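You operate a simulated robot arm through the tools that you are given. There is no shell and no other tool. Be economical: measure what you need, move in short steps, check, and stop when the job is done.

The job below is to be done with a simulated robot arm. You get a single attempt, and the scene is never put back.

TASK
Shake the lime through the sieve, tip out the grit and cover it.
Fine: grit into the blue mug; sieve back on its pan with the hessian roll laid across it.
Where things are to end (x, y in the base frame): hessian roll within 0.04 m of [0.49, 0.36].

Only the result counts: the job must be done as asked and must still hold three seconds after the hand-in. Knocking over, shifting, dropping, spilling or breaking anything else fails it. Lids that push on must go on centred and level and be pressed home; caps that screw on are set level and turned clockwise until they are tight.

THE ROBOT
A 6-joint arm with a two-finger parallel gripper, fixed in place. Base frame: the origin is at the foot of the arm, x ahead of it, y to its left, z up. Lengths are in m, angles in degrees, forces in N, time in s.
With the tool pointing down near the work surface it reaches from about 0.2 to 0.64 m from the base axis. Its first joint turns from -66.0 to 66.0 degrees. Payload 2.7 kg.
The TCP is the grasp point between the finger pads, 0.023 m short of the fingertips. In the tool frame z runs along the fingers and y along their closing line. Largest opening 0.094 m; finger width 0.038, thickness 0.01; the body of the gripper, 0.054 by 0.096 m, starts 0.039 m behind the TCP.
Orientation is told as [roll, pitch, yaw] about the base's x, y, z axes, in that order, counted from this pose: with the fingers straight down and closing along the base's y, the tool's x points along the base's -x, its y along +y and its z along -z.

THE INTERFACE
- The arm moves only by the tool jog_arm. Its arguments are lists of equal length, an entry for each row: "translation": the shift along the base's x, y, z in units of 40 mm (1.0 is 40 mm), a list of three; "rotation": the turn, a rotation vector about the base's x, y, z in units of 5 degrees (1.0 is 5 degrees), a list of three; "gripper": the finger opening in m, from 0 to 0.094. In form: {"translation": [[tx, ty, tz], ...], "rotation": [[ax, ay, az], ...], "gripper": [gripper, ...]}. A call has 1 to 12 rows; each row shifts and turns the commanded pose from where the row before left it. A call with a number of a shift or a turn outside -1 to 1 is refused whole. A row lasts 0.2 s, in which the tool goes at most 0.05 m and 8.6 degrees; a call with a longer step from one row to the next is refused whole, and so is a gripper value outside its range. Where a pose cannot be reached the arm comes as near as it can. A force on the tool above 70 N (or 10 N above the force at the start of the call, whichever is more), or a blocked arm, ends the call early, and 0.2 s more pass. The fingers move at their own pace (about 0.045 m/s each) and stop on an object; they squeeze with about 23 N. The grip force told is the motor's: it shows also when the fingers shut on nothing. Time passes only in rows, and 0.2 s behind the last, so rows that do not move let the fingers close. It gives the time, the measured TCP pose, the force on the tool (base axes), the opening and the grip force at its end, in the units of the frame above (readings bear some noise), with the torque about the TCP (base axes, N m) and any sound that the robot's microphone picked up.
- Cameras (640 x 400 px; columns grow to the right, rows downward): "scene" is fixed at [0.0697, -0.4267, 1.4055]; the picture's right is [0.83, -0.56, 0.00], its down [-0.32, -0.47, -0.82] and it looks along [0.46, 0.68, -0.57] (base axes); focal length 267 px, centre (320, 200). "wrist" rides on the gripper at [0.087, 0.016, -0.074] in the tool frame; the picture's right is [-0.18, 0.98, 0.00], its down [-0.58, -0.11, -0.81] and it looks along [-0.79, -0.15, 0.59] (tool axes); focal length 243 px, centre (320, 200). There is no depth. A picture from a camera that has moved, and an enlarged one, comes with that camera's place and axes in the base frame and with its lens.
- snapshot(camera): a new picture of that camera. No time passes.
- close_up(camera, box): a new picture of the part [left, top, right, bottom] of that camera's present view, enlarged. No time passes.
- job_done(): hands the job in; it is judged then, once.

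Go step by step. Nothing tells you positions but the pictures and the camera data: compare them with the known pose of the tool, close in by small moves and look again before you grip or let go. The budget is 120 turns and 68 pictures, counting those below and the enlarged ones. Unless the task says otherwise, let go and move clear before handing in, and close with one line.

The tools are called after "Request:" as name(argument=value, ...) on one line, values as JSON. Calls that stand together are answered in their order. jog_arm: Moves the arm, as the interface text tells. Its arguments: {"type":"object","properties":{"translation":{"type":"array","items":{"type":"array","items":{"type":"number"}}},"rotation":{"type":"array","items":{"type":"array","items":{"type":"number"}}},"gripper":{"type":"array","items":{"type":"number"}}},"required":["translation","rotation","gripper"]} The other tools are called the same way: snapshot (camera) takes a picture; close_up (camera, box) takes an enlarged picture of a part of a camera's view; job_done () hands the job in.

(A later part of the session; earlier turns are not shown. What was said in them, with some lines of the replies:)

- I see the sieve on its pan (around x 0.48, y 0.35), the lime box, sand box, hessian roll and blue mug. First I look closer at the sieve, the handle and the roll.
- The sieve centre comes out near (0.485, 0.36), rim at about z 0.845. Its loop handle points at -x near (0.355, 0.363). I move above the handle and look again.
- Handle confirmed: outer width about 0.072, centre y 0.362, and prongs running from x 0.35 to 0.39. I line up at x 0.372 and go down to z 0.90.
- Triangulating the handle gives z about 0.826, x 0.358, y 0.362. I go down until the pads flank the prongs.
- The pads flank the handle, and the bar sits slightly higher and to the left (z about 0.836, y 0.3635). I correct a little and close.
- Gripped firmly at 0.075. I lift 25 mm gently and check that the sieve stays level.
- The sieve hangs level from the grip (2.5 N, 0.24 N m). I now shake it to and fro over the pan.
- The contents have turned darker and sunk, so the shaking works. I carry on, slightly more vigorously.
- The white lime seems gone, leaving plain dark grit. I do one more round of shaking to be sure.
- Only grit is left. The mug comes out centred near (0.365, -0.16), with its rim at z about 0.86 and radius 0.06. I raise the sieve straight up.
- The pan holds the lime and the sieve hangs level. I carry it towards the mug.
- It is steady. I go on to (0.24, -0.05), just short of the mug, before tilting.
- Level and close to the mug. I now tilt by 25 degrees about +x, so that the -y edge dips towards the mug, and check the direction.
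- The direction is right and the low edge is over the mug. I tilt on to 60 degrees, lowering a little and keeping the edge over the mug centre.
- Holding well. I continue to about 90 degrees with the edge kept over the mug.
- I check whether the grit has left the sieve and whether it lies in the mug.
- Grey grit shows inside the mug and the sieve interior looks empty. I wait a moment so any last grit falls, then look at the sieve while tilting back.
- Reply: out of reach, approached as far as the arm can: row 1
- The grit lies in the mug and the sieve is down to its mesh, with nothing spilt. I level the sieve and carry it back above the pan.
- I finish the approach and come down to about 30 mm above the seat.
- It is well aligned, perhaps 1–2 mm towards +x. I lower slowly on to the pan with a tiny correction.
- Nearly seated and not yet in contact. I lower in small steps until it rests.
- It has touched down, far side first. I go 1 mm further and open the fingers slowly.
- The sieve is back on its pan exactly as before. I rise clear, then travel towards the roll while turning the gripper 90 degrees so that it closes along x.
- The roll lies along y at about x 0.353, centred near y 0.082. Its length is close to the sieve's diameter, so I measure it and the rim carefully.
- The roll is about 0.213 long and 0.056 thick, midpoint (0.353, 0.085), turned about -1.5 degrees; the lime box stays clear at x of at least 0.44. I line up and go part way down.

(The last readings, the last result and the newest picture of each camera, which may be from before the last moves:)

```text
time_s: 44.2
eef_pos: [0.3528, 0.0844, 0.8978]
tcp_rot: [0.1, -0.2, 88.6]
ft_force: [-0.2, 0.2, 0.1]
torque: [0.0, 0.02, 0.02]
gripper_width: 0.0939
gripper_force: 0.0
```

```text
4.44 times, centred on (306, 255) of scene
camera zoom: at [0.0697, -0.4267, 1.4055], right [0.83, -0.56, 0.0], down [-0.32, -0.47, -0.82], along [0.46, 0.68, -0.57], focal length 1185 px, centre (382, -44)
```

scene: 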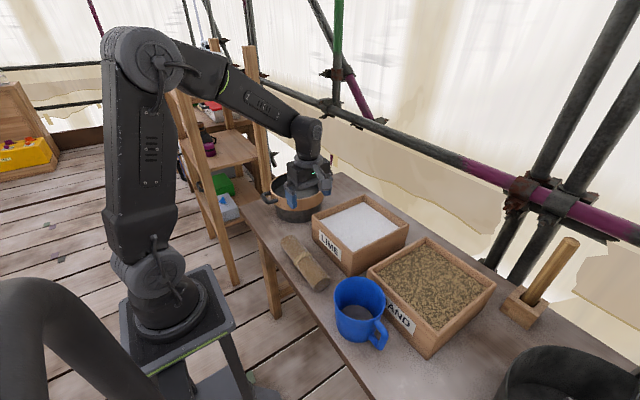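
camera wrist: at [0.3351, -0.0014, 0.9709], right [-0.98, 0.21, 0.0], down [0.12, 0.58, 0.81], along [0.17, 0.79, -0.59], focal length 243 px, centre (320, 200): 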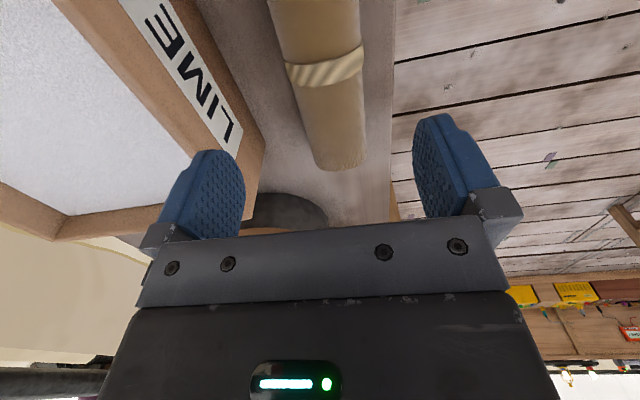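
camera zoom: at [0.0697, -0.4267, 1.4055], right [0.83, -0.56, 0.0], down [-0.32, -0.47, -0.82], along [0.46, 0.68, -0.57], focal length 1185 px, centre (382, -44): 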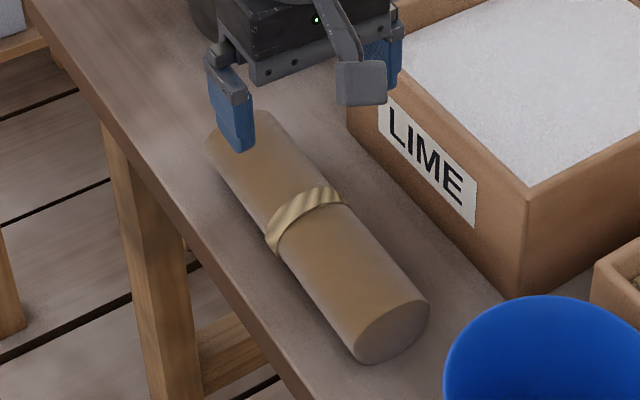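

Aligned, with the box clear. I go down to z 0.775 and close on the roll's middle.

Request:
jog_arm(translation=[[0, -0.02, -0.8], [0, 0, -0.9], [0, 0, -0.8], [0, 0, -0.5], [0, 0, 0]], rotation=[[0, 0, 0], [0, 0, 0], [0, 0, 0], [0, 0, 0], [0, 0, 0]], gripper=[0.094, 0.094, 0.094, 0.094, 0.094])

Request:
jog_arm(translation=[[0, 0, 0], [0, 0, 0], [0, 0, 0], [0, 0, 0], [0, 0, 0]], rotation=[[0, 0, 0], [0, 0, 0], [0, 0, 0], [0, 0, 0], [0, 0, 0]], gripper=[0.04, 0.04, 0.04, 0.04, 0.04])

Request:
snapshot(camera="scene")

```text
time_s: 45.4
eef_pos: [0.3543, 0.083, 0.7786]
tcp_rot: [0.2, -0.2, 88.8]
ft_force: [0.0, -0.4, -0.6]
torque: [-0.02, -0.03, -0.01]
gripper_width: 0.0939
gripper_force: 0.0
```

```text
time_s: 46.6
eef_pos: [0.3537, 0.0834, 0.7791]
tcp_rot: [0.1, -0.1, 88.6]
ft_force: [-1.0, 0.2, 0.0]
torque: [-0.29, 0.14, -0.09]
gripper_width: 0.056
gripper_force: 23.7
```

```text
29 pictures are left
```

scene: 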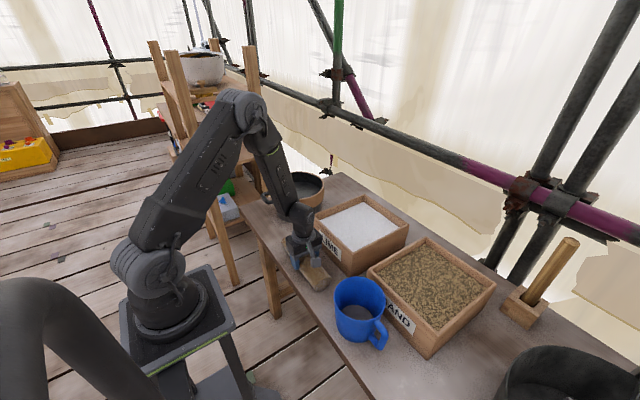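

Gripped at 0.056. I lift it straight up to z 1.0 and check that it hangs level.

Request:
jog_arm(translation=[[0, 0, 0.3], [0, 0, 0.7], [0, 0, 0.9], [0, 0, 0.9], [0, 0, 0.9], [0, 0, 0.9], [0, 0, 0.7], [0, 0, 0.3], [0, 0, 0]], rotation=[[0, 0, 0], [0, 0, 0], [0, 0, 0], [0, 0, 0], [0, 0, 0], [0, 0, 0], [0, 0, 0], [0, 0, 0], [0, 0, 0]], gripper=[0.04, 0.04, 0.04, 0.04, 0.04, 0.04, 0.04, 0.04, 0.04])

Request:
close_up(camera="scene", box=[230, 110, 390, 235])

```text
time_s: 48.6
eef_pos: [0.3536, 0.0834, 0.9999]
tcp_rot: [0.1, -0.1, 88.6]
ft_force: [-0.1, 0.3, -3.1]
torque: [-0.01, -0.01, 0.02]
gripper_width: 0.0558
gripper_force: 23.1
```

```text
3.20 times, centred on (310, 172) of scene
camera zoom: at [0.0698, -0.4267, 1.4055], right [0.83, -0.56, 0.0], down [-0.32, -0.47, -0.82], along [0.46, 0.68, -0.57], focal length 853 px, centre (352, 288)
```

zoom: 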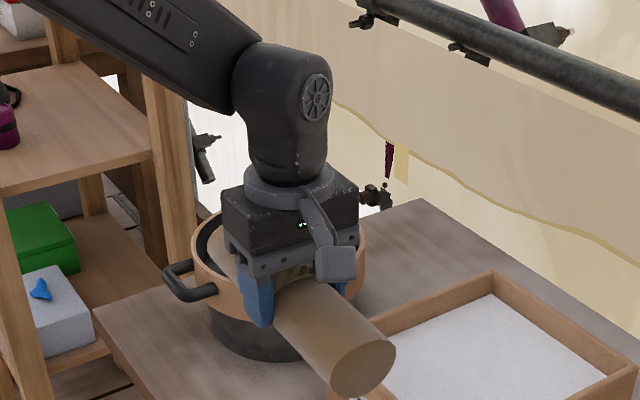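

The roll is balanced at its centre. I carry it over the sieve, squaring it to y on the way.

Request:
jog_arm(translation=[[0.18, 0.4, 0], [0.34, 0.78, 0], [0.34, 0.78, 0], [0.34, 0.78, 0], [0.34, 0.78, 0], [0.34, 0.78, 0], [0.34, 0.78, 0], [0.34, 0.78, 0], [0.34, 0.78, 0], [0.1, 0.33, 0], [0, 0, 0]], rotation=[[0, 0, 0.28], [0, 0, 0], [0, 0, 0], [0, 0, 0], [0, 0, 0], [0, 0, 0], [0, 0, 0], [0, 0, 0], [0, 0, 0], [0, 0, 0], [0, 0, 0]], gripper=[0.04, 0.04, 0.04, 0.04, 0.04, 0.04, 0.04, 0.04, 0.04, 0.04, 0.04])

Request:
close_up(camera="scene", box=[230, 110, 390, 235])

Request:
snapshot(camera="wrist")

```text
time_s: 51.0
eef_pos: [0.4718, 0.3629, 1.0014]
tcp_rot: [0.1, -0.1, 89.9]
ft_force: [-1.5, -1.0, -3.0]
torque: [0.0, 0.01, 0.02]
gripper_width: 0.0561
gripper_force: 23.5
```

```text
3.20 times, centred on (310, 172) of scene
camera zoom: at [0.0698, -0.4266, 1.4055], right [0.83, -0.56, 0.0], down [-0.32, -0.47, -0.82], along [0.46, 0.68, -0.57], focal length 853 px, centre (352, 288)
```

zoom: 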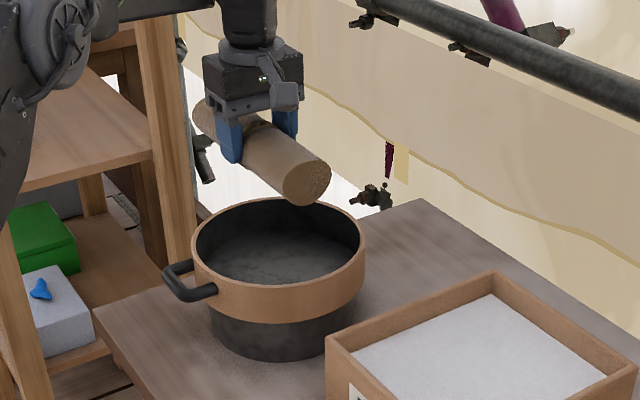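

```text
26 pictures are left
camera wrist: at [0.4564, 0.278, 1.0744], right [-0.98, 0.18, 0.0], down [0.11, 0.58, 0.81], along [0.15, 0.79, -0.59], focal length 243 px, centre (320, 200)
```

wrist: 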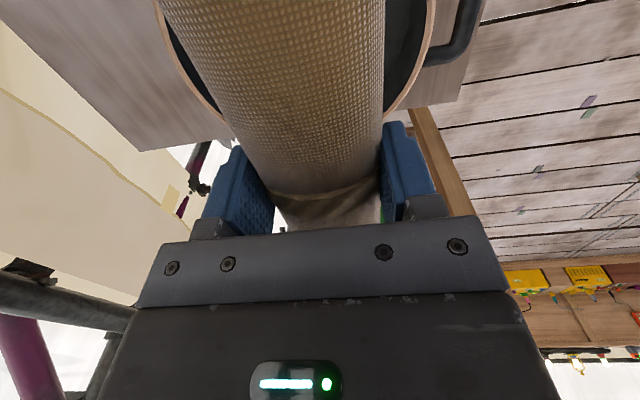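

The roll is over the sieve at (0.472, 0.363), deliberately 2.4 cm short of the sieve's centre line so that both ends overhang the rim. I lower it to just above the rim.

Request:
jog_arm(translation=[[0, 0.01, -0.6], [0, 0, -0.8], [0, 0, -0.5], [0, 0, -0.25], [0, 0, 0]], rotation=[[0, 0, 0], [0, 0, 0], [0, 0, 0], [0, 0, 0], [0, 0, 0]], gripper=[0.04, 0.04, 0.04, 0.04, 0.04])

Request:
close_up(camera="scene", box=[240, 140, 352, 230])

```text
time_s: 52.2
eef_pos: [0.4726, 0.3622, 0.9152]
tcp_rot: [0.1, -0.1, 90.0]
ft_force: [0.3, -0.3, -3.1]
torque: [-0.02, 0.02, 0.05]
gripper_width: 0.0558
gripper_force: 22.9
```

```text
4.44 times, centred on (296, 185) of scene
camera zoom: at [0.0698, -0.4266, 1.4055], right [0.83, -0.56, 0.0], down [-0.32, -0.47, -0.82], along [0.46, 0.68, -0.57], focal length 1185 px, centre (427, 267)
```

zoom: 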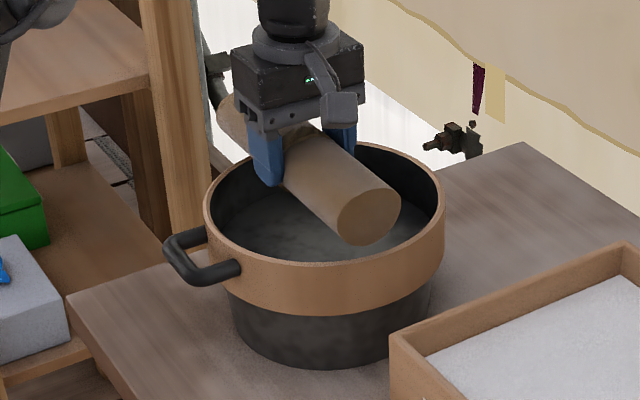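

The end of the roll lies just outside the rim line, as computed. I lower it slowly in small steps to feel contact.

Request:
jog_arm(translation=[[0, 0.03, -0.15], [0, 0, -0.12], [0, 0, 0]], rotation=[[0, 0, 0], [0, 0, 0], [0, 0, 0]], gripper=[0.04, 0.04, 0.04])

Request:
close_up(camera="scene", box=[240, 140, 352, 230])

```text
time_s: 53.0
eef_pos: [0.4716, 0.3635, 0.9052]
tcp_rot: [0.1, -0.1, 90.0]
ft_force: [0.4, -0.4, -2.5]
torque: [-0.01, 0.02, 0.03]
gripper_width: 0.0555
gripper_force: 22.8
```

```text
4.44 times, centred on (296, 185) of scene
camera zoom: at [0.0698, -0.4266, 1.4055], right [0.83, -0.56, 0.0], down [-0.32, -0.47, -0.82], along [0.46, 0.68, -0.57], focal length 1185 px, centre (427, 267)
```

zoom: 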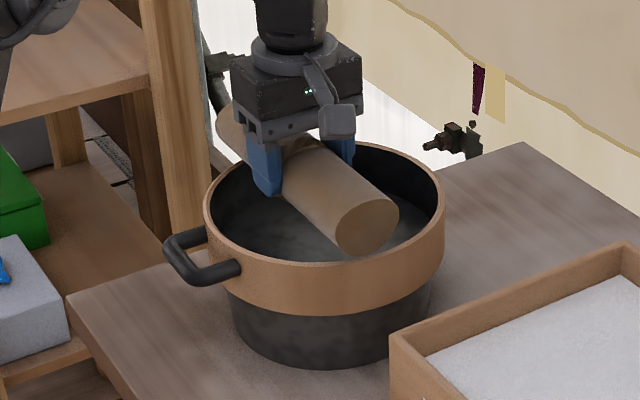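

Request:
jog_arm(translation=[[0, 0, -0.08], [0, 0, 0]], rotation=[[0, 0, 0], [0, 0, 0]], gripper=[0.04, 0.04])

Request:
jog_arm(translation=[[0, 0, -0.08], [0, 0, 0]], rotation=[[0, 0, 0], [0, 0, 0]], gripper=[0.04, 0.04])

Request:
close_up(camera="scene", box=[264, 150, 344, 212])

```text
time_s: 53.6
eef_pos: [0.4735, 0.3633, 0.9013]
tcp_rot: [0.1, -0.1, 90.0]
ft_force: [-0.1, -0.7, -2.4]
torque: [0.02, 0.0, 0.0]
gripper_width: 0.0558
gripper_force: 22.7
```

```text
time_s: 54.2
eef_pos: [0.4736, 0.3652, 0.8989]
tcp_rot: [0.1, 0.0, 90.0]
ft_force: [-2.1, -1.4, 4.6]
torque: [-0.3, 0.0, -0.18]
gripper_width: 0.0556
gripper_force: 23.2
```

```text
6.45 times, centred on (304, 181) of scene
camera zoom: at [0.0696, -0.4267, 1.4055], right [0.83, -0.56, 0.0], down [-0.32, -0.47, -0.82], along [0.46, 0.68, -0.57], focal length 1720 px, centre (423, 323)
```

zoom: 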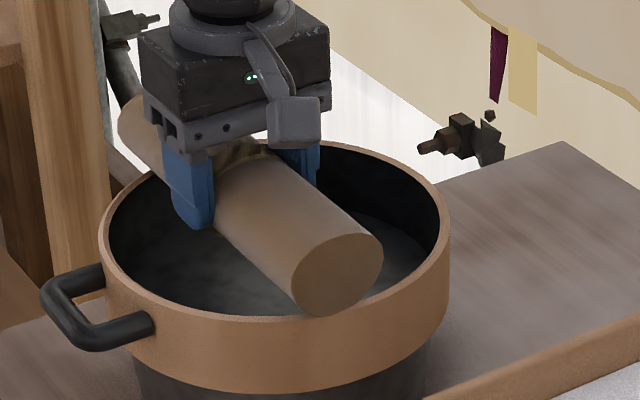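

Contact at z 0.899, with both ends bearing on the rim. I ease the grip open gradually.

Request:
jog_arm(translation=[[0, 0, 0.01], [0, 0, 0], [0, 0, 0], [0, 0, 0], [0, 0, 0], [0, 0, 0]], rotation=[[0, 0, 0], [0, 0, 0], [0, 0, 0], [0, 0, 0], [0, 0, 0], [0, 0, 0]], gripper=[0.054, 0.056, 0.058, 0.06, 0.062, 0.064])

Request:
close_up(camera="scene", box=[264, 150, 344, 212])

```text
time_s: 55.6
eef_pos: [0.4725, 0.3638, 0.8992]
tcp_rot: [0.1, -0.1, 90.0]
ft_force: [0.1, -0.3, 0.7]
torque: [0.03, -0.01, -0.02]
gripper_width: 0.0643
gripper_force: 0.0
```

```text
6.45 times, centred on (304, 181) of scene
camera zoom: at [0.0697, -0.4267, 1.4055], right [0.83, -0.56, 0.0], down [-0.32, -0.47, -0.82], along [0.46, 0.68, -0.57], focal length 1720 px, centre (423, 323)
```

zoom: 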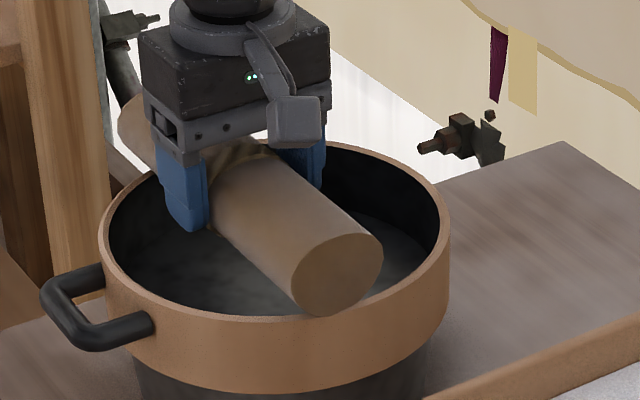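

The roll rests freely and has not moved. I open wider, wait, and look before rising.

Request:
jog_arm(translation=[[0, 0, 0], [0, 0, 0], [0, 0, 0], [0, 0, 0], [0, 0, 0], [0, 0, 0], [0, 0, 0]], rotation=[[0, 0, 0], [0, 0, 0], [0, 0, 0], [0, 0, 0], [0, 0, 0], [0, 0, 0], [0, 0, 0]], gripper=[0.07, 0.076, 0.08, 0.084, 0.084, 0.084, 0.084])

Request:
close_up(camera="scene", box=[264, 150, 344, 212])

```text
time_s: 57.2
eef_pos: [0.4724, 0.364, 0.9]
tcp_rot: [0.1, -0.1, 90.0]
ft_force: [-0.4, 0.2, -0.4]
torque: [-0.01, 0.0, -0.05]
gripper_width: 0.0842
gripper_force: 0.2
```

```text
6.45 times, centred on (304, 181) of scene
camera zoom: at [0.0697, -0.4267, 1.4055], right [0.83, -0.56, 0.0], down [-0.32, -0.47, -0.82], along [0.46, 0.68, -0.57], focal length 1720 px, centre (423, 323)
```

zoom: 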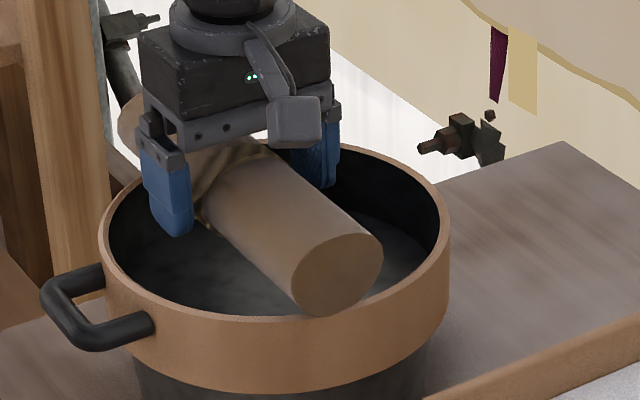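

It is stable, so I rise straight up and clear.

Request:
jog_arm(translation=[[0, 0, 0.2], [0, 0, 0.5], [0, 0, 0.8], [0, 0, 0.8], [0, 0, 0.5], [-0.5, -0.5, 0.2], [-0.6, -0.6, 0], [-0.6, -0.6, 0], [-0.6, -0.6, 0], [0, 0, 0], [0, 0, 0]], rotation=[[0, 0, 0], [0, 0, 0], [0, 0, 0], [0, 0, 0], [0, 0, 0], [0, 0, 0], [0, 0, 0], [0, 0, 0], [0, 0, 0], [0, 0, 0], [0, 0, 0]], gripper=[0.086, 0.086, 0.086, 0.086, 0.086, 0.086, 0.086, 0.086, 0.086, 0.086, 0.086])

Request:
snapshot(camera="scene")

Request:
close_up(camera="scene", box=[240, 140, 352, 230])

```text
time_s: 59.6
eef_pos: [0.3788, 0.2728, 1.0195]
tcp_rot: [0.1, -0.1, 90.0]
ft_force: [0.1, -1.1, 0.2]
torque: [0.0, 0.03, 0.01]
gripper_width: 0.0859
gripper_force: 0.1
```

```text
20 pictures are left
```

scene: 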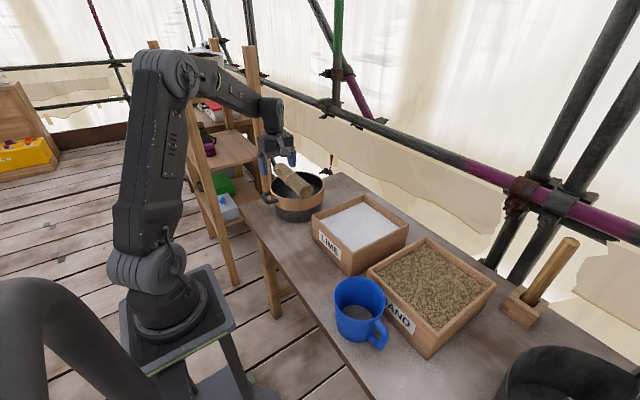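

```text
4.44 times, centred on (296, 185) of scene
camera zoom: at [0.0697, -0.4267, 1.4055], right [0.83, -0.56, 0.0], down [-0.32, -0.47, -0.82], along [0.46, 0.68, -0.57], focal length 1185 px, centre (427, 267)
```

zoom: 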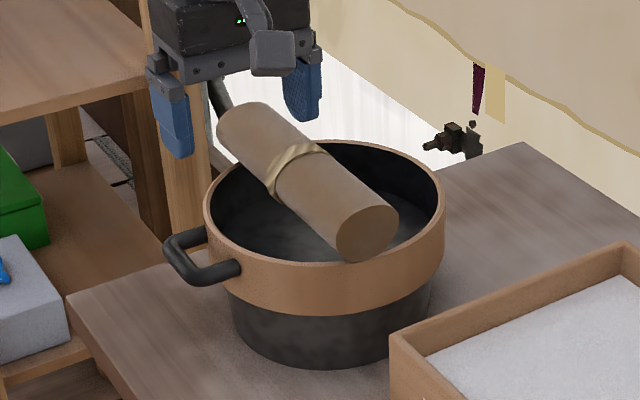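

The lime is in the pan and the grit is in the mug. The sieve is seated, the roll rests across its rim near (0.472, 0.364), and the arm is clear, so I hand in.

Request:
job_done()

```text
The job is handed in.
```

The job is handed in: the lime is sieved into the pan, the grit is in the blue mug, and the sieve is back on its pan. The hessian roll lies across the sieve at about (0.472, 0.364), roughly 0.02 m from the target.
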